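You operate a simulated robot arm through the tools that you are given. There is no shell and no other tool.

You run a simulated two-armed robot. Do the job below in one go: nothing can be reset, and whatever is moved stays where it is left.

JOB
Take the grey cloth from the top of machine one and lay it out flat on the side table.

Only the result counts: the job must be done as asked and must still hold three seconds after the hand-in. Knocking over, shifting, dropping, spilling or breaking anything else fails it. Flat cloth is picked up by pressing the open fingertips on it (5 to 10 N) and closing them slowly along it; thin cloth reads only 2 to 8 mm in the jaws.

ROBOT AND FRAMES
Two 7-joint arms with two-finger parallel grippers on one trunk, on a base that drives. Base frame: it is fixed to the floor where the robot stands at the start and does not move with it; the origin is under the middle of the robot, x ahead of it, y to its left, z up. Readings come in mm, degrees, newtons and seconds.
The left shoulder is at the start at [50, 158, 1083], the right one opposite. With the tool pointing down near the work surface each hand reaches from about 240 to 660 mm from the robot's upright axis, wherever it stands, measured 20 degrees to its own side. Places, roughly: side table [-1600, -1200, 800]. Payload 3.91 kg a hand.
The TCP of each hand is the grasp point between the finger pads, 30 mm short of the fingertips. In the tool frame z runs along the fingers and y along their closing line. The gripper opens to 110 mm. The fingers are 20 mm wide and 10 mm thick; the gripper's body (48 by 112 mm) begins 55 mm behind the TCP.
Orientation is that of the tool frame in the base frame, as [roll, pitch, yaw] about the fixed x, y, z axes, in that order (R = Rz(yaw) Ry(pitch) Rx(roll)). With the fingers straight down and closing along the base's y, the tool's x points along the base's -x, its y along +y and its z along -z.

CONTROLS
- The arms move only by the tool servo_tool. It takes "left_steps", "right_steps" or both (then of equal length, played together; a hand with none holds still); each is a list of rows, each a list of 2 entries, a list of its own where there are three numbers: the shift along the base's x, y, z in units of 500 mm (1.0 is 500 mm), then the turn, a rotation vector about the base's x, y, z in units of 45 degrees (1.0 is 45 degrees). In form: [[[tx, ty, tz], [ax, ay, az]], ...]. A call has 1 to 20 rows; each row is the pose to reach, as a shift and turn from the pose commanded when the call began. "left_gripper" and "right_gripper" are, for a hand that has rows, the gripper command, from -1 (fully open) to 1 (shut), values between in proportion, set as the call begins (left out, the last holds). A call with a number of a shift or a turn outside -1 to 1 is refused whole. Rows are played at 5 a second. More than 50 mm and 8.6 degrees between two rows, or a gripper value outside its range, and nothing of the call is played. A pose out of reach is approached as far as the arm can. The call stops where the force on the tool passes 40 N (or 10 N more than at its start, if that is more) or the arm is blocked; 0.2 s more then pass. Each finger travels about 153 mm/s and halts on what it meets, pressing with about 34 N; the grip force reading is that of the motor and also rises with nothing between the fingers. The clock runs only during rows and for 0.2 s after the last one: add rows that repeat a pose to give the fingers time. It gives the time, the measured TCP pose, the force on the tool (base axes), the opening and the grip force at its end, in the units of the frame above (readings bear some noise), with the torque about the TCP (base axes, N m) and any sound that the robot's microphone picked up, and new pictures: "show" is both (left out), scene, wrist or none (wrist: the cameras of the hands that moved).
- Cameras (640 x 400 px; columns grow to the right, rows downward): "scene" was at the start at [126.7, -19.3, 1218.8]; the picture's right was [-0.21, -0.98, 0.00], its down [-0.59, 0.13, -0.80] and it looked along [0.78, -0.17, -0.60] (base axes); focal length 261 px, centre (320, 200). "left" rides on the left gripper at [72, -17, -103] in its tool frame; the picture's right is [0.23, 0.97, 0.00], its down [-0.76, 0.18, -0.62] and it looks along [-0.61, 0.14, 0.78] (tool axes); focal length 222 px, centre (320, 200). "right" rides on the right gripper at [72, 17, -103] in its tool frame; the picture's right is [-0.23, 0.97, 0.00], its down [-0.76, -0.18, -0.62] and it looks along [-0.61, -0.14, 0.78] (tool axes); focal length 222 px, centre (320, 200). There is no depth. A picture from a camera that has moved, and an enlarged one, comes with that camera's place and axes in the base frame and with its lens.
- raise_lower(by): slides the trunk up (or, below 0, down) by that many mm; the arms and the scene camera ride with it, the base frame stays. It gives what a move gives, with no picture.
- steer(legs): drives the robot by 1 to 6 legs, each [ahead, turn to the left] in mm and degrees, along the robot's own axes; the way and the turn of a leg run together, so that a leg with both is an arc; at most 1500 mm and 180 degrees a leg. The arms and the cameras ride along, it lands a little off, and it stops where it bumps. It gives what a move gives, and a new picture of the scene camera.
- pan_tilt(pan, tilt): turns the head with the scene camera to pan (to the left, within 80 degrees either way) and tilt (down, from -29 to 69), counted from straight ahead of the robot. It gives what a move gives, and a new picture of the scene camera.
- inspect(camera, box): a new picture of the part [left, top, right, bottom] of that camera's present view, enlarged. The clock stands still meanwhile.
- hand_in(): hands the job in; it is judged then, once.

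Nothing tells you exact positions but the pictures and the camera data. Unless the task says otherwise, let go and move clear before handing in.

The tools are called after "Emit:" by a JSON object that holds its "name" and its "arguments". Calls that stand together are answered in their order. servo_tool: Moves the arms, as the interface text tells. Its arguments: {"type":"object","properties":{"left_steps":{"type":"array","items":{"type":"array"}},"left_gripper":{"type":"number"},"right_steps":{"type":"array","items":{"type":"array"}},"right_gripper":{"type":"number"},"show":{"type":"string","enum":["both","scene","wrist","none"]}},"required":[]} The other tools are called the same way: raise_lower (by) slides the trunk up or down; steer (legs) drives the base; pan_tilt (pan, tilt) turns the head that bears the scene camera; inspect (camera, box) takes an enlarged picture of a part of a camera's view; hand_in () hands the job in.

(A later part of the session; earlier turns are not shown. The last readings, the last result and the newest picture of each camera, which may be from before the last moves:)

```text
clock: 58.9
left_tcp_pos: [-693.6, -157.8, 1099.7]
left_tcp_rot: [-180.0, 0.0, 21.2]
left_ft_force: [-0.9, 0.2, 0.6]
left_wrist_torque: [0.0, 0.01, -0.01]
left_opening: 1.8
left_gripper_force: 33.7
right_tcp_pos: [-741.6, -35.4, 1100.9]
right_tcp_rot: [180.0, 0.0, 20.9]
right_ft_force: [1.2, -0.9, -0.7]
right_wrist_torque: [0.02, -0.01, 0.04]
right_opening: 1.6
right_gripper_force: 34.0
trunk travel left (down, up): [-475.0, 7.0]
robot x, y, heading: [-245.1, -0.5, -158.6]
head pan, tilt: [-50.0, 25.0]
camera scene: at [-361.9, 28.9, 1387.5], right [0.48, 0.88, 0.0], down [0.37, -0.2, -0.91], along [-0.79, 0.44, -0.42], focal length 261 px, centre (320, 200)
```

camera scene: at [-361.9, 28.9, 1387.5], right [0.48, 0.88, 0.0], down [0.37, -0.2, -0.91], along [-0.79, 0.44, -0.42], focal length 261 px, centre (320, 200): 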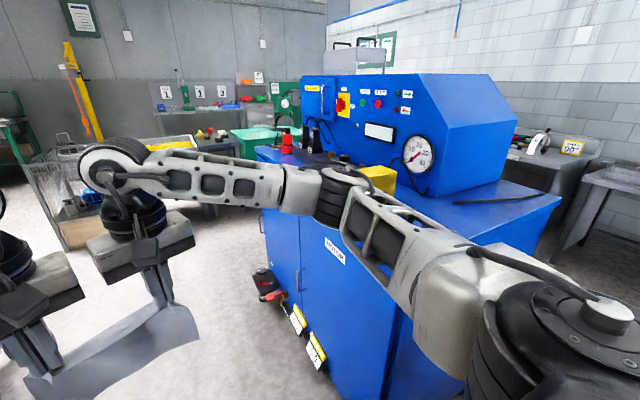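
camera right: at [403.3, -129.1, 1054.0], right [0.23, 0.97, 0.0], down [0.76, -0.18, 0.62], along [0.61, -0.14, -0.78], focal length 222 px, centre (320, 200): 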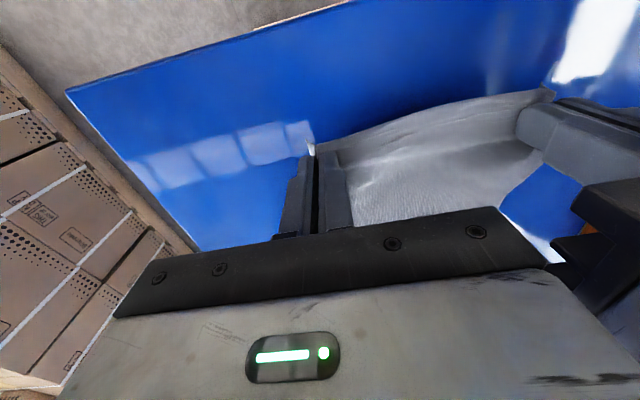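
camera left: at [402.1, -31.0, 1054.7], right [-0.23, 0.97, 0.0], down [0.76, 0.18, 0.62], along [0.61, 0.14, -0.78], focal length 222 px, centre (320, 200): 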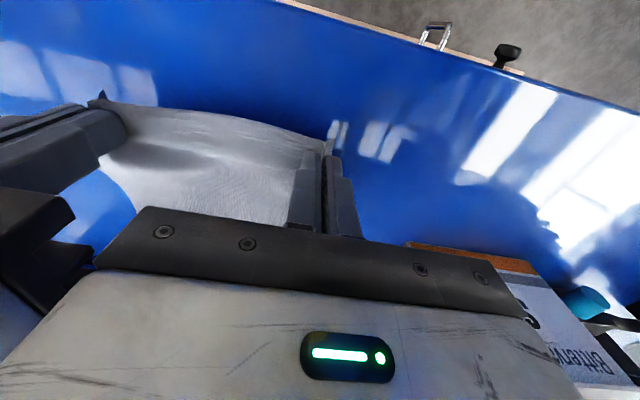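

The way ahead is clear: the blue MOTOR machine's face is at y≈450 and the table corner is more than 550 mm off the path. I'll drive along it.

Emit:
{"name": "pan_tilt", "arguments": {"pan": 30, "tilt": 35}}

Emit:
{"name": "steer", "arguments": {"legs": [[725, 0]]}}

Emit:
{"name": "steer", "arguments": {"legs": [[725, 0]]}}

```text
clock: 60.4
left_tcp_pos: [-693.5, -157.7, 1099.7]
left_tcp_rot: [180.0, 0.0, 21.2]
left_ft_force: [-0.4, 0.3, 0.5]
left_wrist_torque: [0.04, 0.03, 0.02]
left_opening: 2.0
left_gripper_force: 34.4
right_tcp_pos: [-742.2, -34.7, 1101.3]
right_tcp_rot: [180.0, 0.1, 21.1]
right_ft_force: [0.4, -1.6, -0.4]
right_wrist_torque: [0.0, -0.01, 0.05]
right_opening: 1.6
right_gripper_force: 34.6
trunk travel left (down, up): [-475.0, 7.0]
robot x, y, heading: [-244.0, 2.4, -158.9]
head pan, tilt: [30.0, 35.0]
camera scene: at [-336.6, -84.1, 1371.8], right [-0.78, 0.63, 0.0], down [0.36, 0.45, -0.82], along [-0.52, -0.64, -0.57], focal length 261 px, centre (320, 200)
```

scene: 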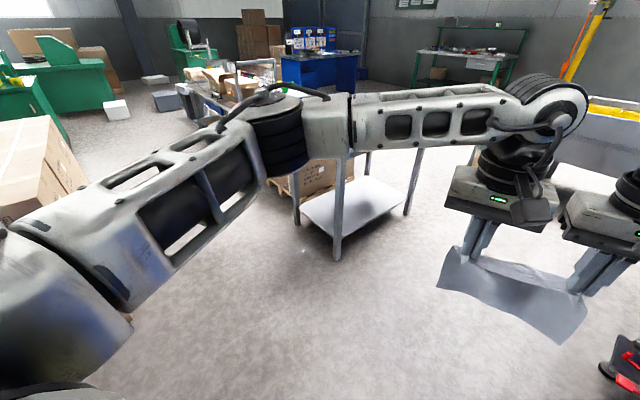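

```text
clock: 64.3
left_tcp_pos: [-1367.4, -419.7, 1101.3]
left_tcp_rot: [179.9, 0.0, 21.5]
left_ft_force: [-1.9, 1.0, -0.2]
left_wrist_torque: [0.03, 0.0, 0.07]
left_opening: 1.8
left_gripper_force: 33.5
right_tcp_pos: [-1415.5, -297.3, 1101.1]
right_tcp_rot: [-180.0, 0.0, 21.3]
right_ft_force: [0.8, -2.2, 0.0]
right_wrist_torque: [-0.03, -0.03, -0.02]
right_opening: 1.8
right_gripper_force: 34.3
trunk travel left (down, up): [-475.0, 7.0]
robot x, y, heading: [-916.0, -261.4, -158.5]
head pan, tilt: [30.0, 35.0]
camera scene: at [-1010.4, -345.7, 1371.7], right [-0.78, 0.63, 0.0], down [0.36, 0.45, -0.82], along [-0.51, -0.64, -0.57], focal length 261 px, centre (320, 200)
```

scene: 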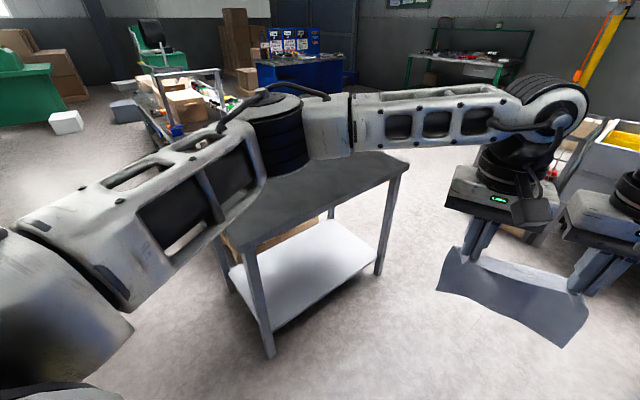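

```text
clock: 68.3
left_tcp_pos: [-2050.6, -679.8, 1099.4]
left_tcp_rot: [180.0, 0.0, 20.9]
left_ft_force: [-0.8, 1.0, 0.1]
left_wrist_torque: [-0.01, -0.01, 0.02]
left_opening: 1.6
left_gripper_force: 34.4
right_tcp_pos: [-2099.1, -557.4, 1100.4]
right_tcp_rot: [-180.0, 0.0, 20.9]
right_ft_force: [1.1, -1.7, -0.4]
right_wrist_torque: [-0.07, 0.0, 0.03]
right_opening: 1.6
right_gripper_force: 34.2
trunk travel left (down, up): [-475.0, 7.0]
robot x, y, heading: [-1598.6, -527.6, -159.3]
head pan, tilt: [30.0, 35.0]
camera scene: at [-1693.1, -607.8, 1371.7], right [-0.78, 0.63, 0.0], down [0.36, 0.45, -0.82], along [-0.52, -0.64, -0.57], focal length 261 px, centre (320, 200)
```

scene: 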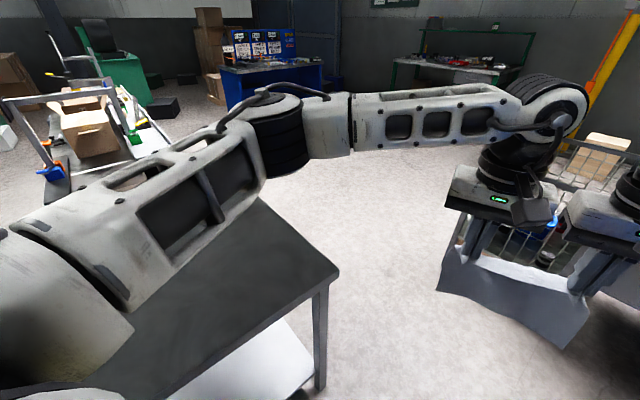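

The table top looks empty, and its near edge is about 430 mm ahead of the robot's stand. I'll now turn left to face the table squarely and look down at it.

Emit:
{"name": "steer", "arguments": {"legs": [[0, 69.3]]}}

Emit:
{"name": "pan_tilt", "arguments": {"pan": 0, "tilt": 45}}

```text
clock: 71.8
left_tcp_pos: [-1597.4, -997.8, 1100.2]
left_tcp_rot: [-180.0, -0.1, 92.3]
left_ft_force: [-1.1, -0.4, -0.3]
left_wrist_torque: [0.0, 0.02, 0.0]
left_opening: 2.1
left_gripper_force: 34.2
right_tcp_pos: [-1729.9, -1006.7, 1100.2]
right_tcp_rot: [180.0, 0.1, 92.2]
right_ft_force: [0.2, 0.4, 0.7]
right_wrist_torque: [0.0, -0.03, -0.02]
right_opening: 1.8
right_gripper_force: 34.2
trunk travel left (down, up): [-475.0, 7.0]
robot x, y, heading: [-1600.7, -523.7, -88.0]
head pan, tilt: [30.0, 35.0]
camera scene: at [-1551.1, -639.6, 1371.7], right [-0.85, -0.53, 0.0], down [-0.31, 0.49, -0.82], along [0.44, -0.69, -0.57], focal length 261 px, centre (320, 200)
```

scene: 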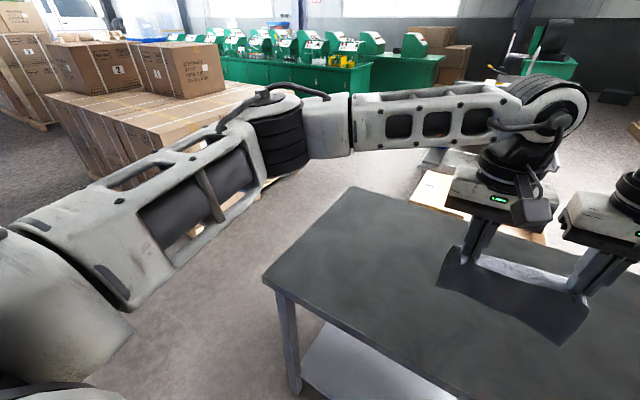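

```text
clock: 72.8
left_tcp_pos: [-1597.8, -997.7, 1099.5]
left_tcp_rot: [179.9, 0.0, 92.3]
left_ft_force: [-0.4, -0.7, 0.4]
left_wrist_torque: [0.0, 0.04, -0.04]
left_opening: 1.5
left_gripper_force: 34.2
right_tcp_pos: [-1728.7, -1005.2, 1100.8]
right_tcp_rot: [180.0, 0.1, 92.2]
right_ft_force: [1.3, 0.7, 0.2]
right_wrist_torque: [0.01, -0.05, -0.03]
right_opening: 1.8
right_gripper_force: 34.3
trunk travel left (down, up): [-475.0, 7.0]
robot x, y, heading: [-1599.5, -523.9, -87.7]
head pan, tilt: [0.0, 45.0]
camera scene: at [-1595.0, -646.3, 1357.0], right [-1.0, -0.04, 0.0], down [-0.03, 0.71, -0.71], along [0.03, -0.71, -0.71], focal length 261 px, centre (320, 200)
```

scene: 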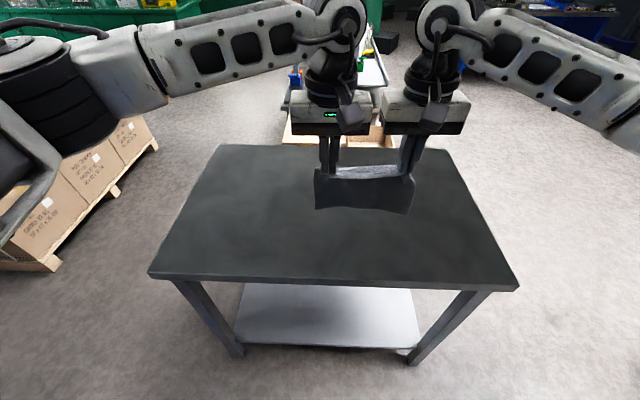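

The table is empty: its top is at z≈795, with the near edge at y≈-948 and the far edge at y≈-1479. I'll edge 50 mm closer so the laid cloth will be well within reach, then look again.

Emit:
{"name": "steer", "arguments": {"legs": [[50, -2]]}}

Emit:
{"name": "inspect", "arguments": {"camera": "scene", "box": [260, 110, 480, 250]}}

```text
clock: 73.7
left_tcp_pos: [-1612.6, -1049.3, 1100.3]
left_tcp_rot: [179.9, 0.0, 90.3]
left_ft_force: [-0.4, -0.8, -0.6]
left_wrist_torque: [0.0, 0.04, -0.02]
left_opening: 1.7
left_gripper_force: 33.7
right_tcp_pos: [-1745.4, -1050.9, 1100.7]
right_tcp_rot: [-180.0, 0.0, 90.3]
right_ft_force: [1.2, 0.8, -0.3]
right_wrist_torque: [0.04, -0.05, -0.03]
right_opening: 1.7
right_gripper_force: 34.2
trunk travel left (down, up): [-475.0, 7.0]
robot x, y, heading: [-1600.8, -573.6, -89.8]
head pan, tilt: [0.0, 45.0]
camera scene: at [-1598.5, -697.8, 1356.8], right [-1.0, 0.0, 0.0], down [0.0, 0.71, -0.71], along [0.0, -0.71, -0.71], focal length 261 px, centre (320, 200)
```

scene: 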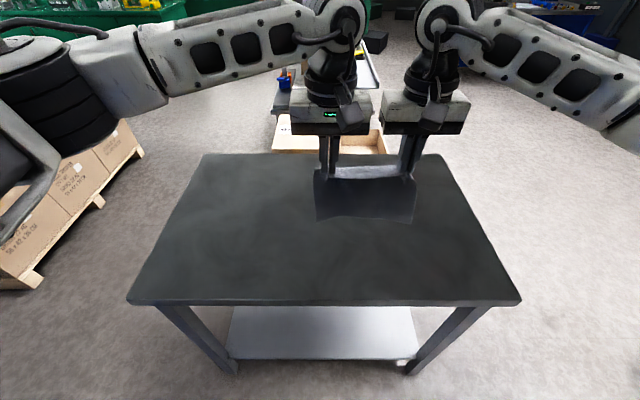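

```text
2.86 times, centred on (370, 180) of scene
camera zoom: at [-1598.5, -697.8, 1356.8], right [-1.0, 0.0, 0.0], down [0.0, 0.71, -0.71], along [0.0, -0.71, -0.71], focal length 746 px, centre (177, 257)
```

zoom: 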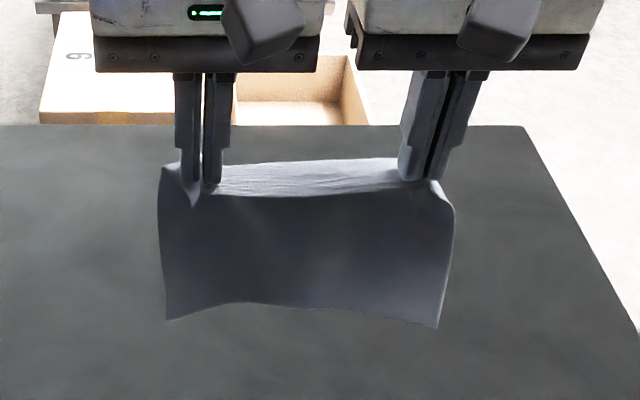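

The robot now stands square to the table, with the cloth hanging evenly over it. I'll lower the trunk a bit, then reach forward and up with the arms, so that later the arms have room to lay the cloth down.

Emit:
{"name": "raise_lower", "arguments": {"by": -80}}

Emit:
{"name": "servo_tool", "arguments": {"left_steps": [[[0, -0.0228, 0.02], [0, 0, 0]], [[0, -0.0456, 0.04], [0, 0, 0]], [[0, -0.0684, 0.06], [0, 0, 0]], [[0, -0.0912, 0.08], [0, 0, 0]], [[0, -0.114, 0.1], [0, 0, 0]], [[0, -0.1368, 0.12], [0, 0, 0]], [[0, -0.1596, 0.14], [0, 0, 0]], [[0, -0.1824, 0.16], [0, 0, 0]], [[0, -0.2052, 0.18], [0, 0, 0]], [[0, -0.228, 0.2], [0, 0, 0]], [[0, -0.228, 0.2], [0, 0, 0]]], "right_steps": [[[0, -0.0228, 0.02], [0, 0, 0]], [[0, -0.0456, 0.04], [0, 0, 0]], [[0, -0.0684, 0.06], [0, 0, 0]], [[0, -0.0912, 0.08], [0, 0, 0]], [[0, -0.114, 0.1], [0, 0, 0]], [[0, -0.1368, 0.12], [0, 0, 0]], [[0, -0.1596, 0.14], [0, 0, 0]], [[0, -0.1824, 0.16], [0, 0, 0]], [[0, -0.2052, 0.18], [0, 0, 0]], [[0, -0.228, 0.2], [0, 0, 0]], [[0, -0.228, 0.2], [0, 0, 0]]], "show": "scene"}}

```text
clock: 74.9
left_tcp_pos: [-1613.2, -1048.7, 1021.4]
left_tcp_rot: [180.0, 0.0, 90.2]
left_ft_force: [-1.4, -0.6, -0.5]
left_wrist_torque: [0.03, 0.02, -0.04]
left_opening: 1.5
left_gripper_force: 33.9
right_tcp_pos: [-1744.6, -1050.4, 1021.0]
right_tcp_rot: [-179.9, 0.1, 90.2]
right_ft_force: [0.9, 0.1, -0.6]
right_wrist_torque: [0.0, 0.0, -0.06]
right_opening: 1.9
right_gripper_force: 34.5
trunk travel left (down, up): [-395.0, 87.0]
robot x, y, heading: [-1599.3, -577.0, -89.9]
head pan, tilt: [0.0, 45.0]
```

```text
clock: 77.3
left_tcp_pos: [-1609.1, -1144.3, 1107.5]
left_tcp_rot: [-179.8, 0.0, 90.0]
left_ft_force: [-16.3, -3.1, 1.3]
left_wrist_torque: [-0.09, 0.54, 0.11]
left_opening: 1.7
left_gripper_force: 33.7
left hand out of reach, approached as far as the arm can: row 9, 10, 11
right_tcp_pos: [-1744.1, -1165.1, 1120.3]
right_tcp_rot: [179.9, -0.1, 90.4]
right_ft_force: [17.4, 3.3, -0.5]
right_wrist_torque: [0.1, -0.55, 0.03]
right_opening: 1.7
right_gripper_force: 33.8
trunk travel left (down, up): [-395.0, 87.0]
robot x, y, heading: [-1597.1, -574.5, -89.9]
head pan, tilt: [0.0, 45.0]
camera scene: at [-1598.6, -696.6, 1276.9], right [-1.0, 0.0, 0.0], down [0.0, 0.71, -0.71], along [0.0, -0.71, -0.71], focal length 261 px, centre (320, 200)
```

scene: 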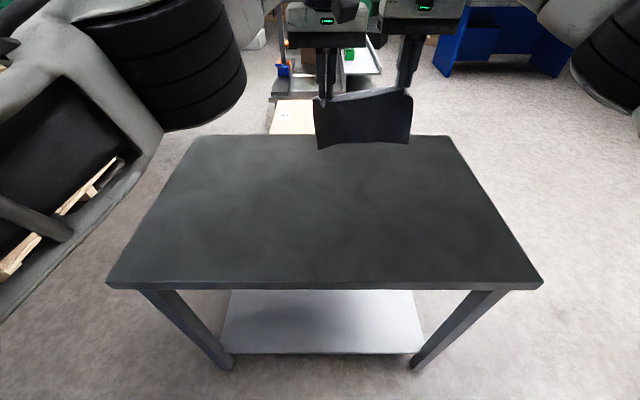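

The left arm ran short of reach there and stretched the cloth a bit (16 N), though the grips still hold. I'll back both hands off 30 mm and lower them 30 mm to relieve it.

Emit:
{"name": "servo_tool", "arguments": {"left_steps": [[[0, 0.02, -0.02], [0, 0, 0]], [[0, 0.04, -0.04], [0, 0, 0]], [[0, 0.06, -0.06], [0, 0, 0]], [[0, 0.06, -0.06], [0, 0, 0]]], "right_steps": [[[0, 0.02, -0.02], [0, 0, 0]], [[0, 0.04, -0.04], [0, 0, 0]], [[0, 0.06, -0.06], [0, 0, 0]], [[0, 0.06, -0.06], [0, 0, 0]]], "show": "scene"}}

Emit:
{"name": "inspect", "arguments": {"camera": "scene", "box": [270, 30, 470, 160]}}

```text
clock: 78.3
left_tcp_pos: [-1607.4, -1115.4, 1078.0]
left_tcp_rot: [-179.9, 0.1, 90.2]
left_ft_force: [-20.5, -4.8, 1.8]
left_wrist_torque: [-0.12, 0.63, 0.1]
left_opening: 1.6
left_gripper_force: 33.9
right_tcp_pos: [-1743.5, -1134.7, 1090.1]
right_tcp_rot: [179.8, -0.1, 90.5]
right_ft_force: [20.3, 3.6, -2.6]
right_wrist_torque: [0.09, -0.62, 0.06]
right_opening: 2.0
right_gripper_force: 34.2
trunk travel left (down, up): [-395.0, 87.0]
robot x, y, heading: [-1603.7, -571.0, -89.8]
head pan, tilt: [0.0, 45.0]
camera scene: at [-1598.4, -696.7, 1276.9], right [-1.0, 0.0, 0.0], down [0.0, 0.71, -0.71], along [0.0, -0.71, -0.71], focal length 261 px, centre (320, 200)
```

scene: 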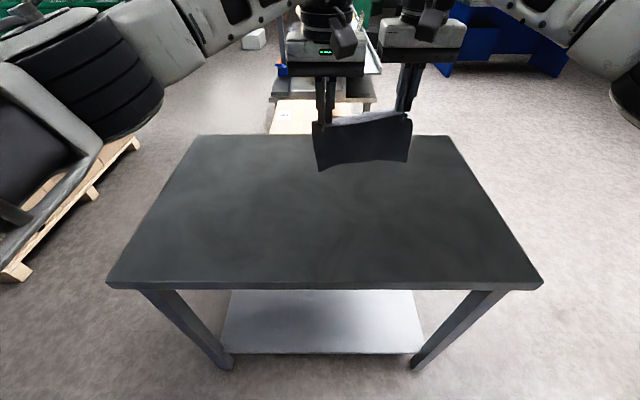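

```text
3.08 times, centred on (370, 95) of scene
camera zoom: at [-1598.4, -696.7, 1276.9], right [-1.0, 0.0, 0.0], down [0.0, 0.71, -0.71], along [0.0, -0.71, -0.71], focal length 803 px, centre (166, 523)
```

zoom: 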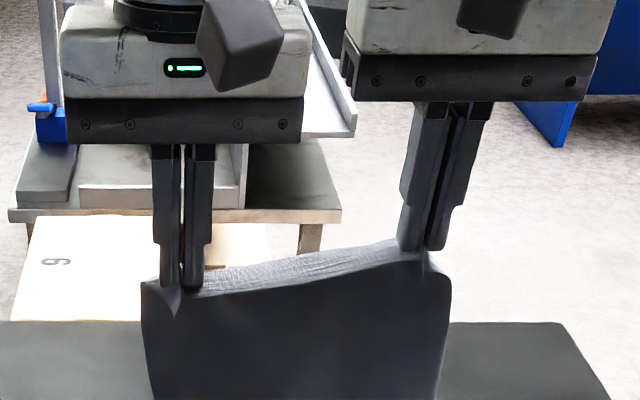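

The left hand's command was clipped, so the hands are misaligned by about 19 mm. I'll realign them with each other, then shift both 65 mm to the robot's left so that the reach is symmetrical.

Emit:
{"name": "servo_tool", "arguments": {"left_steps": [[[-0.003, -0.0064, 0.004], [0, 0, 0]], [[-0.006, -0.0128, 0.008], [0, 0, 0]], [[-0.009, -0.0192, 0.012], [0, 0, 0]], [[-0.009, -0.0192, 0.012], [0, 0, 0]]], "right_steps": [[[0, 0.0065, -0.004], [0, 0, 0]], [[-0.001, 0.013, -0.008], [0, 0, 0]], [[-0.001, 0.0194, -0.0122], [0, 0, 0]], [[-0.001, 0.0194, -0.0122], [0, 0, 0]]], "show": "none"}}

Emit:
{"name": "servo_tool", "arguments": {"left_steps": [[[0.026, 0, 0], [0, 0, 0]], [[0.052, 0, 0], [0, 0, 0]], [[0.078, 0, 0], [0, 0, 0]], [[0.104, 0, 0], [0, 0, 0]], [[0.13, 0, 0], [0, 0, 0]], [[0.13, 0, 0], [0, 0, 0]]], "right_steps": [[[0.026, 0, 0], [0, 0, 0]], [[0.052, 0, 0], [0, 0, 0]], [[0.078, 0, 0], [0, 0, 0]], [[0.104, 0, 0], [0, 0, 0]], [[0.13, 0, 0], [0, 0, 0]], [[0.13, 0, 0], [0, 0, 0]]], "show": "scene"}}

Emit:
{"name": "inspect", "arguments": {"camera": "scene", "box": [230, 30, 430, 180]}}

```text
clock: 79.3
left_tcp_pos: [-1610.4, -1123.9, 1085.2]
left_tcp_rot: [179.9, -0.1, 90.3]
left_ft_force: [-9.4, -0.1, 0.2]
left_wrist_torque: [0.0, 0.29, -0.02]
left_opening: 1.5
left_gripper_force: 34.4
right_tcp_pos: [-1745.8, -1125.6, 1085.0]
right_tcp_rot: [-180.0, 0.1, 90.1]
right_ft_force: [9.6, 0.7, -0.5]
right_wrist_torque: [0.04, -0.26, -0.01]
right_opening: 1.7
right_gripper_force: 34.4
trunk travel left (down, up): [-395.0, 87.0]
robot x, y, heading: [-1599.2, -573.4, -89.7]
head pan, tilt: [0.0, 45.0]
```

```text
clock: 80.7
left_tcp_pos: [-1546.3, -1124.7, 1085.6]
left_tcp_rot: [179.9, 0.0, 90.3]
left_ft_force: [-7.5, 0.1, -0.3]
left_wrist_torque: [0.01, 0.21, 0.0]
left_opening: 1.6
left_gripper_force: 34.4
right_tcp_pos: [-1681.6, -1124.6, 1084.2]
right_tcp_rot: [180.0, 0.1, 90.2]
right_ft_force: [6.8, 0.2, 0.0]
right_wrist_torque: [0.04, -0.23, -0.01]
right_opening: 1.7
right_gripper_force: 34.1
trunk travel left (down, up): [-395.0, 87.0]
robot x, y, heading: [-1599.0, -576.8, -89.8]
head pan, tilt: [0.0, 45.0]
camera scene: at [-1598.5, -696.7, 1276.9], right [-1.0, 0.0, 0.0], down [0.0, 0.71, -0.71], along [0.0, -0.71, -0.71], focal length 261 px, centre (320, 200)
```

scene: 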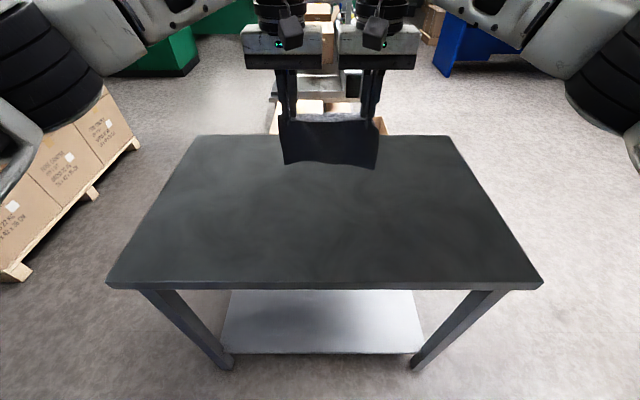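

```text
2.67 times, centred on (330, 105) of scene
camera zoom: at [-1598.5, -696.7, 1276.9], right [-1.0, 0.0, 0.0], down [0.0, 0.71, -0.71], along [0.0, -0.71, -0.71], focal length 696 px, centre (293, 453)
```

zoom: 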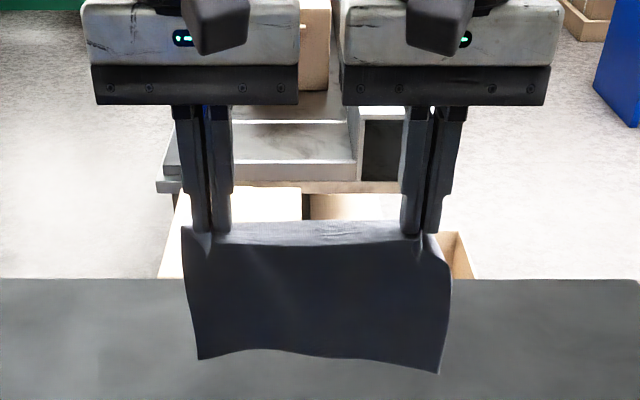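

Both hands are aligned again and the cloth hangs straight. I'll lower the trunk so that the free edge comes just above the table.

Emit:
{"name": "raise_lower", "arguments": {"by": -75}}

Emit:
{"name": "servo_tool", "arguments": {"left_steps": [[[-0.001, -0.015, 0], [0, 0, 0]], [[-0.0024, -0.03, 0], [0, 0, 0]], [[-0.0024, -0.045, 0], [0, 0, 0]], [[-0.0024, -0.06, 0], [0, 0, 0]], [[-0.0024, -0.06, 0], [0, 0, 0]]], "right_steps": [[[0.001, -0.015, 0], [0, 0, 0]], [[0.0024, -0.03, 0], [0, 0, 0]], [[0.0024, -0.045, 0], [0, 0, 0]], [[0.0024, -0.06, 0], [0, 0, 0]], [[0.0024, -0.06, 0], [0, 0, 0]]], "show": "scene"}}

Emit:
{"name": "inspect", "arguments": {"camera": "scene", "box": [230, 30, 430, 180]}}

```text
clock: 81.8
left_tcp_pos: [-1545.6, -1123.8, 1011.0]
left_tcp_rot: [180.0, 0.0, 90.2]
left_ft_force: [-5.8, -0.7, 0.9]
left_wrist_torque: [-0.04, 0.19, 0.0]
left_opening: 1.8
left_gripper_force: 33.7
right_tcp_pos: [-1681.3, -1123.9, 1009.1]
right_tcp_rot: [179.9, -0.1, 90.2]
right_ft_force: [6.9, -0.3, -0.6]
right_wrist_torque: [0.0, -0.2, -0.01]
right_opening: 1.7
right_gripper_force: 33.8
trunk travel left (down, up): [-320.0, 162.0]
robot x, y, heading: [-1603.0, -575.5, -89.8]
head pan, tilt: [0.0, 45.0]
```

```text
clock: 83.0
left_tcp_pos: [-1547.4, -1153.2, 1010.3]
left_tcp_rot: [179.8, 0.1, 90.3]
left_ft_force: [-0.9, 0.4, 0.2]
left_wrist_torque: [0.01, 0.02, 0.0]
left_opening: 1.8
left_gripper_force: 33.8
right_tcp_pos: [-1680.5, -1154.6, 1009.7]
right_tcp_rot: [-180.0, 0.0, 90.2]
right_ft_force: [1.9, -0.7, -0.8]
right_wrist_torque: [0.01, -0.03, -0.05]
right_opening: 1.5
right_gripper_force: 33.7
trunk travel left (down, up): [-320.0, 162.0]
robot x, y, heading: [-1599.6, -575.4, -90.1]
head pan, tilt: [0.0, 45.0]
camera scene: at [-1598.3, -696.7, 1201.9], right [-1.0, 0.0, 0.0], down [0.0, 0.71, -0.71], along [0.0, -0.71, -0.71], focal length 261 px, centre (320, 200)
```

scene: 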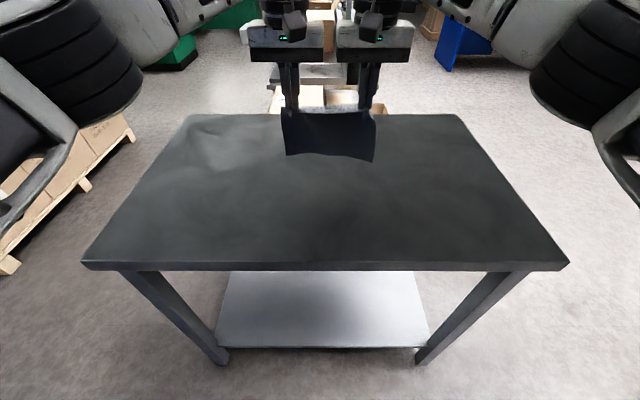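

```text
2.67 times, centred on (330, 105) of scene
camera zoom: at [-1598.3, -696.7, 1201.9], right [-1.0, 0.0, 0.0], down [0.0, 0.71, -0.71], along [0.0, -0.71, -0.71], focal length 696 px, centre (293, 453)
```

zoom: 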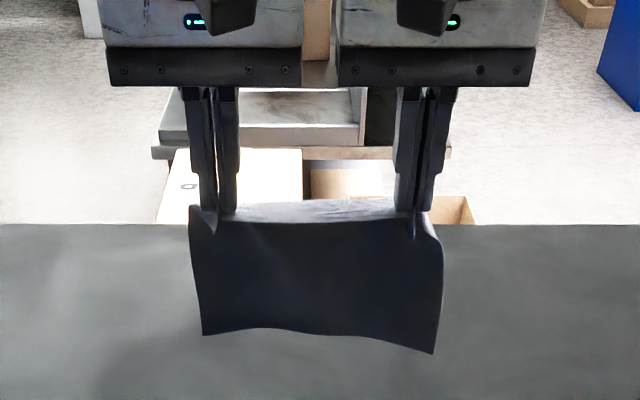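

The cloth's free edge is about 60 mm above the table and curves slightly forward, which suits laying it away from the robot. I'll lower the hands 45 mm and check.

Emit:
{"name": "servo_tool", "arguments": {"left_steps": [[[0, 0, -0.018], [0, 0, 0]], [[0, 0, -0.036], [0, 0, 0]], [[0, 0, -0.054], [0, 0, 0]], [[0, 0, -0.072], [0, 0, 0]], [[0, 0, -0.09], [0, 0, 0]], [[0, 0, -0.09], [0, 0, 0]]], "right_steps": [[[0, 0, -0.018], [0, 0, 0]], [[0, 0, -0.036], [0, 0, 0]], [[0, 0, -0.054], [0, 0, 0]], [[0, 0, -0.072], [0, 0, 0]], [[0, 0, -0.09], [0, 0, 0]], [[0, 0, -0.09], [0, 0, 0]]], "show": "none"}}

Emit:
{"name": "inspect", "arguments": {"camera": "scene", "box": [230, 50, 430, 200]}}

Emit:
{"name": "inspect", "arguments": {"camera": "left", "box": [0, 0, 640, 400]}}

```text
clock: 84.4
left_tcp_pos: [-1546.3, -1153.8, 964.3]
left_tcp_rot: [179.9, 0.1, 90.2]
left_ft_force: [-1.8, -0.6, 0.1]
left_wrist_torque: [0.0, 0.06, -0.02]
left_opening: 1.4
left_gripper_force: 34.8
right_tcp_pos: [-1680.1, -1155.3, 965.3]
right_tcp_rot: [-180.0, 0.0, 90.2]
right_ft_force: [1.4, 1.3, 0.2]
right_wrist_torque: [0.0, -0.04, -0.02]
right_opening: 1.8
right_gripper_force: 34.0
trunk travel left (down, up): [-320.0, 162.0]
robot x, y, heading: [-1598.0, -574.6, -89.8]
head pan, tilt: [0.0, 45.0]
```

```text
2.67 times, centred on (330, 125) of scene
camera zoom: at [-1598.3, -696.7, 1201.9], right [-1.0, 0.0, 0.0], down [0.0, 0.71, -0.71], along [0.0, -0.71, -0.71], focal length 696 px, centre (293, 400)
```

zoom: 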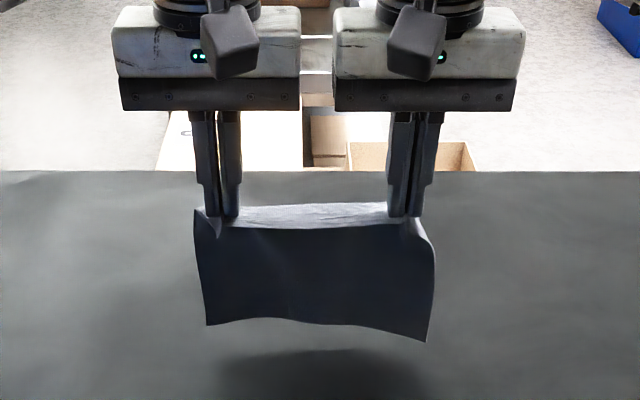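

```text
1.00 times, centred on (320, 200) of left (not enlarged: the box is as wide or as high as the picture)
camera zoom: at [-1564.0, -1081.2, 1068.9], right [0.97, 0.23, 0.0], down [0.18, -0.76, 0.62], along [0.14, -0.61, -0.78], focal length 222 px, centre (320, 200)
```

zoom: 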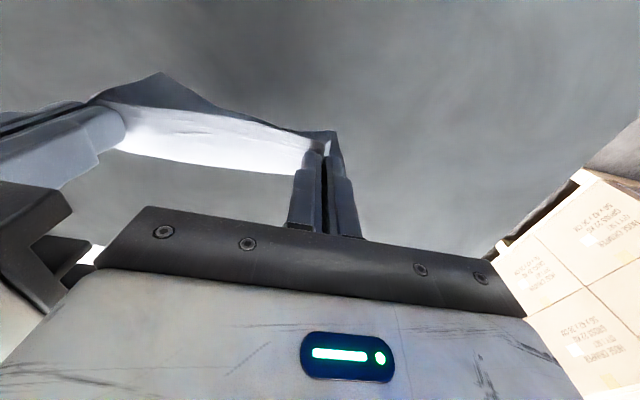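

The free edge is now just above the table (its shadow shows beneath). I'll lower a little further until it touches, then start laying: down and back toward the robot together.

Emit:
{"name": "servo_tool", "arguments": {"left_steps": [[[0, 0, -0.015], [0, 0, 0]], [[0, 0, -0.03], [0, 0, 0]], [[0, 0.008, -0.045], [0, 0, 0]], [[0, 0.02, -0.06], [0, 0, 0]], [[0, 0.034, -0.075], [0, 0, 0]], [[0, 0.048, -0.09], [0, 0, 0]], [[0, 0.062, -0.105], [0, 0, 0]], [[0, 0.076, -0.12], [0, 0, 0]], [[0, 0.076, -0.12], [0, 0, 0]]], "right_steps": [[[0, 0, -0.015], [0, 0, 0]], [[0, 0, -0.03], [0, 0, 0]], [[0, 0.008, -0.045], [0, 0, 0]], [[0, 0.02, -0.06], [0, 0, 0]], [[0, 0.034, -0.075], [0, 0, 0]], [[0, 0.048, -0.09], [0, 0, 0]], [[0, 0.062, -0.105], [0, 0, 0]], [[0, 0.076, -0.12], [0, 0, 0]], [[0, 0.076, -0.12], [0, 0, 0]]], "show": "none"}}

Emit:
{"name": "inspect", "arguments": {"camera": "scene", "box": [230, 50, 430, 200]}}

Emit:
{"name": "inspect", "arguments": {"camera": "left", "box": [0, 0, 640, 400]}}

```text
clock: 86.4
left_tcp_pos: [-1547.3, -1115.9, 904.3]
left_tcp_rot: [179.9, 0.1, 90.2]
left_ft_force: [-2.3, -0.2, 0.3]
left_wrist_torque: [0.0, 0.09, 0.0]
left_opening: 1.8
left_gripper_force: 34.2
right_tcp_pos: [-1680.1, -1116.4, 904.9]
right_tcp_rot: [-180.0, 0.0, 90.2]
right_ft_force: [0.9, 0.9, -0.6]
right_wrist_torque: [0.02, -0.04, -0.02]
right_opening: 1.8
right_gripper_force: 33.9
trunk travel left (down, up): [-320.0, 162.0]
robot x, y, heading: [-1597.4, -576.3, -90.0]
head pan, tilt: [0.0, 45.0]
```

```text
2.67 times, centred on (330, 125) of scene
camera zoom: at [-1598.3, -696.7, 1201.9], right [-1.0, 0.0, 0.0], down [0.0, 0.71, -0.71], along [0.0, -0.71, -0.71], focal length 696 px, centre (293, 400)
```

zoom: 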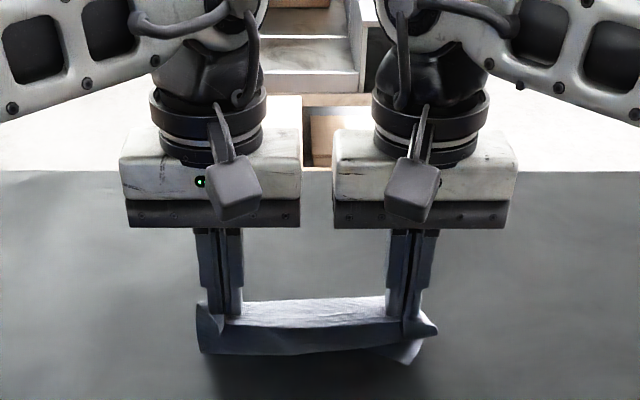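

```text
1.00 times, centred on (320, 200) of left (not enlarged: the box is as wide or as high as the picture)
camera zoom: at [-1564.6, -1043.7, 1008.6], right [0.97, 0.23, 0.0], down [0.18, -0.76, 0.62], along [0.15, -0.61, -0.78], focal length 222 px, centre (320, 200)
```

zoom: 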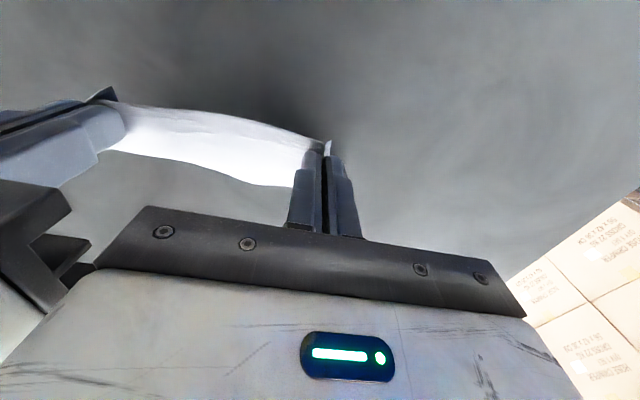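

Emit:
{"name": "inspect", "arguments": {"camera": "scene", "box": [290, 140, 410, 200]}}

Emit:
{"name": "inspect", "arguments": {"camera": "right", "box": [180, 60, 560, 240]}}

Emit:
{"name": "inspect", "arguments": {"camera": "left", "box": [60, 60, 440, 240]}}

```text
5.33 times, centred on (350, 170) of scene
camera zoom: at [-1598.3, -696.7, 1201.9], right [-1.0, 0.0, 0.0], down [0.0, 0.71, -0.71], along [0.0, -0.71, -0.71], focal length 1392 px, centre (160, 360)
```

zoom: 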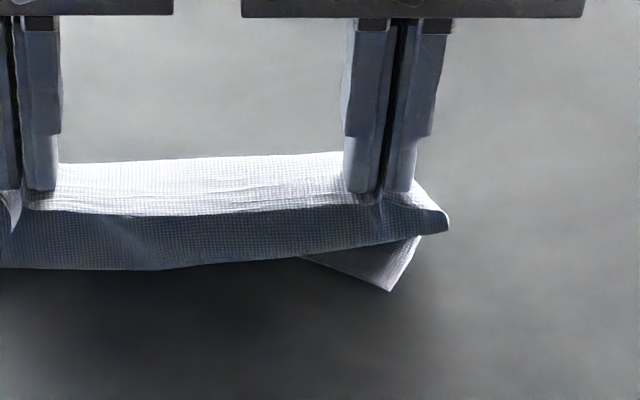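

```text
1.68 times, centred on (370, 150) of right
camera zoom: at [-1664.0, -1044.3, 1007.1], right [0.97, -0.22, 0.0], down [-0.17, -0.76, 0.62], along [-0.14, -0.61, -0.78], focal length 374 px, centre (236, 284)
```

zoom: 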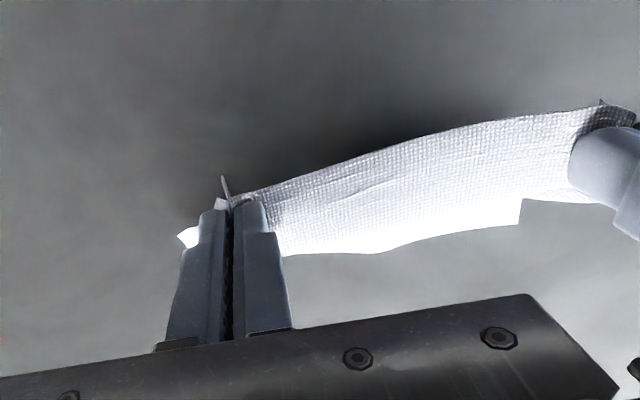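

```text
1.68 times, centred on (250, 150) of left
camera zoom: at [-1564.6, -1043.7, 1008.6], right [0.97, 0.23, 0.0], down [0.18, -0.76, 0.62], along [0.15, -0.61, -0.78], focal length 374 px, centre (438, 284)
```

zoom: 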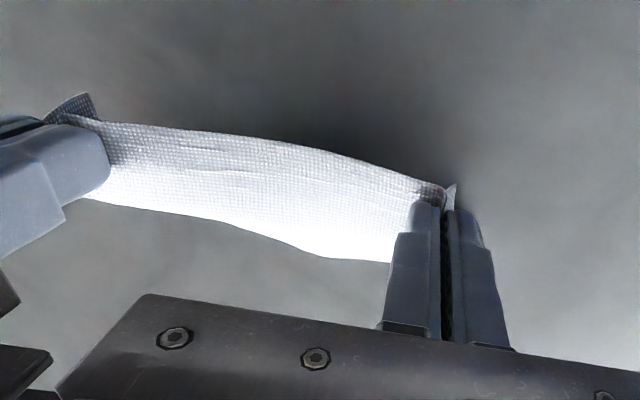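

The right far corner seems to have curled toward the robot when it touched. I'll lift back up and retry, this time already moving backward before the edge touches, so that it trails forward.

Emit:
{"name": "servo_tool", "arguments": {"left_steps": [[[0, 0, 0.03], [0, 0, 0]], [[0, 0, 0.06], [0, 0, 0]], [[0, 0, 0.09], [0, 0, 0]], [[0, 0, 0.12], [0, 0, 0]], [[0, -0.03, 0.13], [0, 0, 0]], [[0, -0.06, 0.13], [0, 0, 0]], [[0, -0.086, 0.13], [0, 0, 0]], [[0, -0.086, 0.13], [0, 0, 0]]], "right_steps": [[[0, 0, 0.03], [0, 0, 0]], [[0, 0, 0.06], [0, 0, 0]], [[0, 0, 0.09], [0, 0, 0]], [[0, 0, 0.12], [0, 0, 0]], [[0, -0.03, 0.13], [0, 0, 0]], [[0, -0.06, 0.13], [0, 0, 0]], [[0, -0.086, 0.13], [0, 0, 0]], [[0, -0.086, 0.13], [0, 0, 0]]], "show": "none"}}

Emit:
{"name": "inspect", "arguments": {"camera": "scene", "box": [260, 80, 420, 200]}}

```text
clock: 88.2
left_tcp_pos: [-1547.5, -1158.1, 971.3]
left_tcp_rot: [179.8, 0.0, 90.2]
left_ft_force: [-0.8, 0.0, 0.3]
left_wrist_torque: [-0.02, 0.01, -0.02]
left_opening: 1.8
left_gripper_force: 34.2
right_tcp_pos: [-1680.8, -1158.9, 968.8]
right_tcp_rot: [180.0, 0.0, 90.1]
right_ft_force: [0.6, 0.6, -0.1]
right_wrist_torque: [0.01, -0.06, 0.01]
right_opening: 1.8
right_gripper_force: 34.0
trunk travel left (down, up): [-320.0, 162.0]
robot x, y, heading: [-1600.7, -575.3, -90.2]
head pan, tilt: [0.0, 45.0]
```

```text
3.33 times, centred on (340, 140) of scene
camera zoom: at [-1598.3, -696.7, 1201.9], right [-1.0, 0.0, 0.0], down [0.0, 0.71, -0.71], along [0.0, -0.71, -0.71], focal length 870 px, centre (253, 400)
```

zoom: 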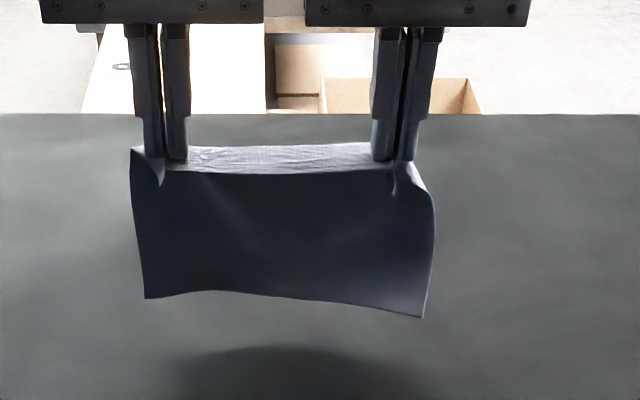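

The sheet has straightened again. I'll tilt both hands so that the fingertips point a little ahead (25°), which makes the sheet lean forward before it touches.

Emit:
{"name": "servo_tool", "arguments": {"left_steps": [[[0, 0, 0], [-0.139, 0, 0]], [[0, 0, 0], [-0.278, 0, 0]], [[0, 0, 0], [-0.417, 0, 0]], [[0, 0, 0], [-0.556, 0, 0]], [[0, 0, 0], [-0.556, 0, 0]]], "right_steps": [[[0, 0, 0], [-0.139, 0, 0]], [[0, 0, 0], [-0.278, 0, 0]], [[0, 0, 0], [-0.417, 0, 0]], [[0, 0, 0], [-0.556, 0, 0]], [[0, 0, 0], [-0.556, 0, 0]]], "show": "none"}}

Emit:
{"name": "inspect", "arguments": {"camera": "scene", "box": [260, 80, 420, 200]}}

```text
clock: 89.4
left_tcp_pos: [-1547.7, -1159.4, 970.6]
left_tcp_rot: [-179.9, 25.2, 90.3]
left_ft_force: [-1.9, -0.8, 0.8]
left_wrist_torque: [0.02, 0.07, -0.04]
left_opening: 1.6
left_gripper_force: 34.0
right_tcp_pos: [-1679.7, -1160.2, 970.2]
right_tcp_rot: [-179.9, 25.2, 90.2]
right_ft_force: [0.9, -0.2, 0.0]
right_wrist_torque: [0.05, -0.04, 0.01]
right_opening: 1.5
right_gripper_force: 33.9
trunk travel left (down, up): [-320.0, 162.0]
robot x, y, heading: [-1602.3, -573.4, -89.7]
head pan, tilt: [0.0, 45.0]
```

```text
3.33 times, centred on (340, 140) of scene
camera zoom: at [-1598.3, -696.7, 1201.9], right [-1.0, 0.0, 0.0], down [0.0, 0.71, -0.71], along [0.0, -0.71, -0.71], focal length 870 px, centre (253, 400)
```

zoom: 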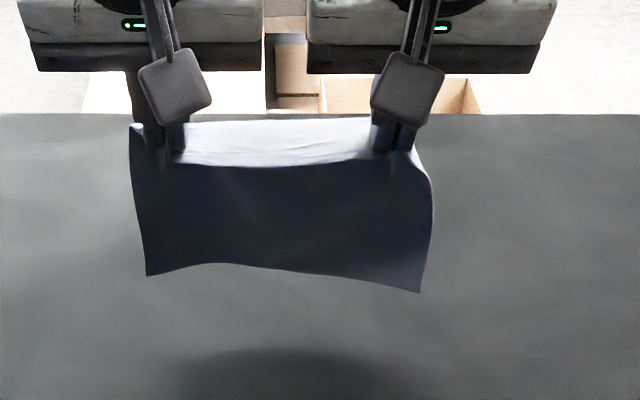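

The sheet now leans forward more. I'll lay it down with a combined downward and backward motion.

Emit:
{"name": "servo_tool", "arguments": {"left_steps": [[[0, 0.014, -0.02], [0, 0, 0]], [[0, 0.028, -0.04], [0, 0, 0]], [[0, 0.044, -0.06], [0, 0, 0]], [[0, 0.06, -0.08], [0, 0, 0]], [[0, 0.078, -0.1], [0, 0, 0]], [[0, 0.096, -0.12], [0, 0, 0]], [[0, 0.114, -0.14], [0, 0, 0]], [[0, 0.114, -0.14], [0, 0, 0]]], "right_steps": [[[0, 0.014, -0.02], [0, 0, 0]], [[0, 0.028, -0.04], [0, 0, 0]], [[0, 0.044, -0.06], [0, 0, 0]], [[0, 0.06, -0.08], [0, 0, 0]], [[0, 0.078, -0.1], [0, 0, 0]], [[0, 0.096, -0.12], [0, 0, 0]], [[0, 0.114, -0.14], [0, 0, 0]], [[0, 0.114, -0.14], [0, 0, 0]]], "show": "none"}}

Emit:
{"name": "inspect", "arguments": {"camera": "scene", "box": [260, 100, 420, 220]}}

Emit:
{"name": "inspect", "arguments": {"camera": "left", "box": [60, 40, 440, 240]}}

```text
clock: 91.2
left_tcp_pos: [-1547.1, -1101.1, 901.4]
left_tcp_rot: [-180.0, 25.1, 90.3]
left_ft_force: [-1.1, 0.1, -0.1]
left_wrist_torque: [-0.01, 0.06, -0.03]
left_opening: 1.9
left_gripper_force: 33.8
right_tcp_pos: [-1679.7, -1103.6, 899.5]
right_tcp_rot: [-179.9, 25.0, 90.3]
right_ft_force: [2.0, 0.0, 0.8]
right_wrist_torque: [0.03, -0.02, 0.0]
right_opening: 1.8
right_gripper_force: 33.5
trunk travel left (down, up): [-320.0, 162.0]
robot x, y, heading: [-1597.3, -574.8, -90.2]
head pan, tilt: [0.0, 45.0]
```

```text
3.33 times, centred on (340, 160) of scene
camera zoom: at [-1598.3, -696.7, 1201.9], right [-1.0, 0.0, 0.0], down [0.0, 0.71, -0.71], along [0.0, -0.71, -0.71], focal length 870 px, centre (253, 333)
```

zoom: 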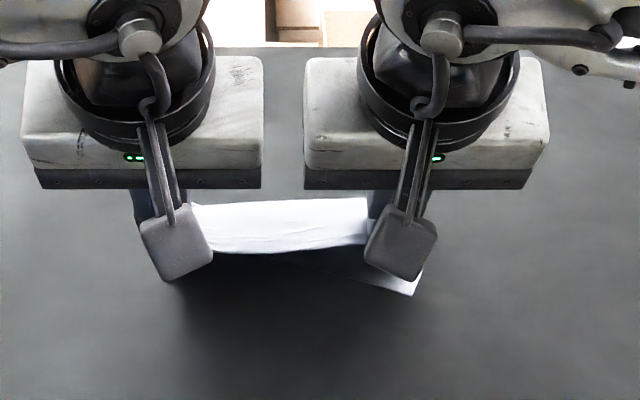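

```text
1.68 times, centred on (250, 140) of left
camera zoom: at [-1564.3, -992.5, 963.9], right [0.97, 0.21, -0.1], down [0.18, -0.43, 0.89], along [0.14, -0.88, -0.45], focal length 374 px, centre (438, 301)
```

zoom: 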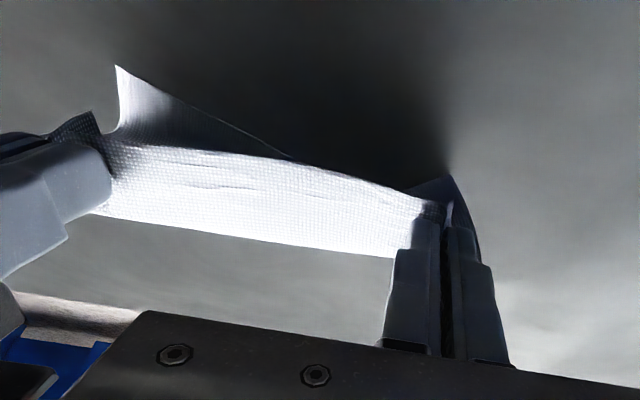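

The wrist view shows the lower edge curling toward the robot again on the right. I'll lift, go further forward, level the sheet's bottom edge (right hand slightly higher), and then touch down very lightly before dragging backward.

Emit:
{"name": "servo_tool", "arguments": {"left_steps": [[[0, 0, 0.04], [0, 0, 0]], [[0, 0, 0.08], [0, 0, 0]], [[0, 0, 0.12], [0, 0, 0]], [[0, -0.03, 0.15], [0, 0, 0]], [[0, -0.06, 0.16], [0, 0, 0]], [[0, -0.09, 0.16], [0, 0, 0]], [[0, -0.12, 0.16], [0, 0, 0]], [[0, -0.15, 0.16], [0, 0, 0]], [[0, -0.15, 0.16], [0, 0, 0]], [[0, -0.15, 0.16], [0, 0, 0]]], "right_steps": [[[0, 0, 0.04], [0, 0, 0]], [[0, 0, 0.08], [0, 0, 0]], [[0, 0, 0.13], [0, 0, 0]], [[0, -0.03, 0.166], [0, 0, 0]], [[0, -0.06, 0.176], [0, 0, 0]], [[0, -0.09, 0.176], [0, 0, 0]], [[0, -0.12, 0.176], [0, 0, 0]], [[0, -0.15, 0.176], [0, 0, 0]], [[0, -0.15, 0.176], [0, 0, 0]], [[0, -0.15, 0.176], [0, 0, 0]]], "show": "both"}}

Emit:
{"name": "inspect", "arguments": {"camera": "scene", "box": [260, 60, 420, 180]}}

```text
clock: 93.4
left_tcp_pos: [-1545.9, -1176.9, 980.7]
left_tcp_rot: [-179.9, 25.0, 90.2]
left_ft_force: [-4.6, 0.0, -0.2]
left_wrist_torque: [-0.01, 0.15, -0.06]
left_opening: 1.7
left_gripper_force: 34.2
right_tcp_pos: [-1678.6, -1177.6, 987.3]
right_tcp_rot: [-179.8, 25.0, 90.3]
right_ft_force: [4.6, 0.5, -0.8]
right_wrist_torque: [0.01, -0.12, 0.05]
right_opening: 1.8
right_gripper_force: 33.8
trunk travel left (down, up): [-320.0, 162.0]
robot x, y, heading: [-1599.7, -574.2, -89.8]
head pan, tilt: [0.0, 45.0]
camera scene: at [-1598.3, -696.7, 1201.9], right [-1.0, 0.0, 0.0], down [0.0, 0.71, -0.71], along [0.0, -0.71, -0.71], focal length 261 px, centre (320, 200)
camera right: at [-1663.7, -1068.1, 1050.6], right [0.97, -0.2, 0.09], down [-0.17, -0.43, 0.89], along [-0.14, -0.88, -0.45], focal length 222 px, centre (320, 200)
camera left: at [-1563.0, -1067.7, 1043.9], right [0.97, 0.21, -0.1], down [0.18, -0.43, 0.89], along [0.14, -0.88, -0.45], focal length 222 px, centre (320, 200)
```

scene: 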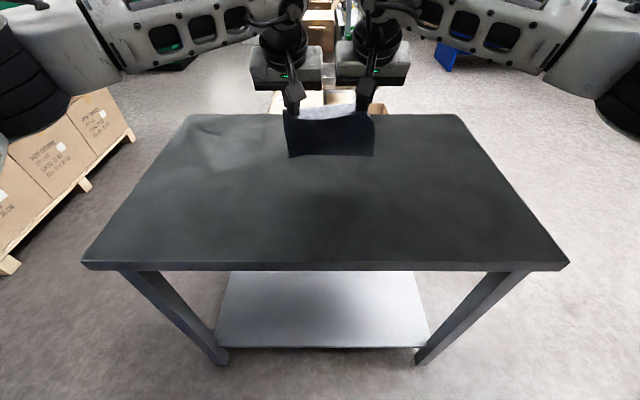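
right: 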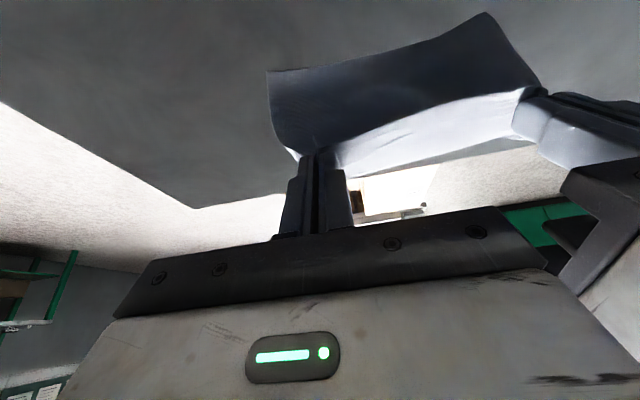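
left: 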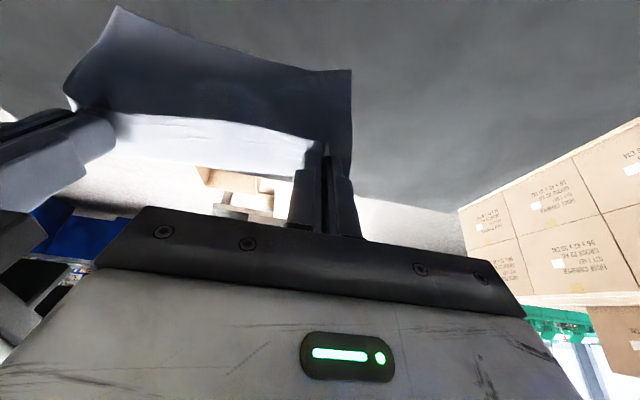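

```text
3.33 times, centred on (340, 120) of scene
camera zoom: at [-1598.3, -696.7, 1201.9], right [-1.0, 0.0, 0.0], down [0.0, 0.71, -0.71], along [0.0, -0.71, -0.71], focal length 870 px, centre (253, 467)
```

zoom: 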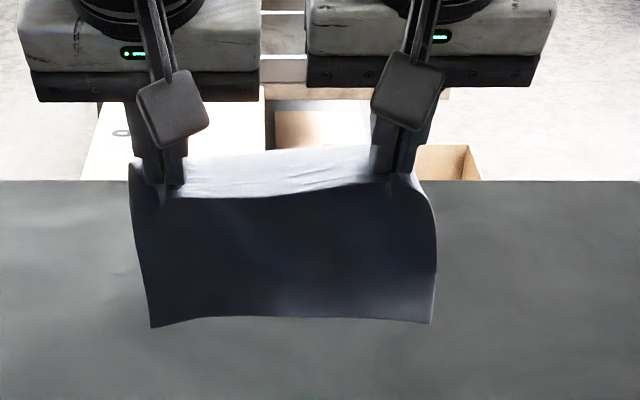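

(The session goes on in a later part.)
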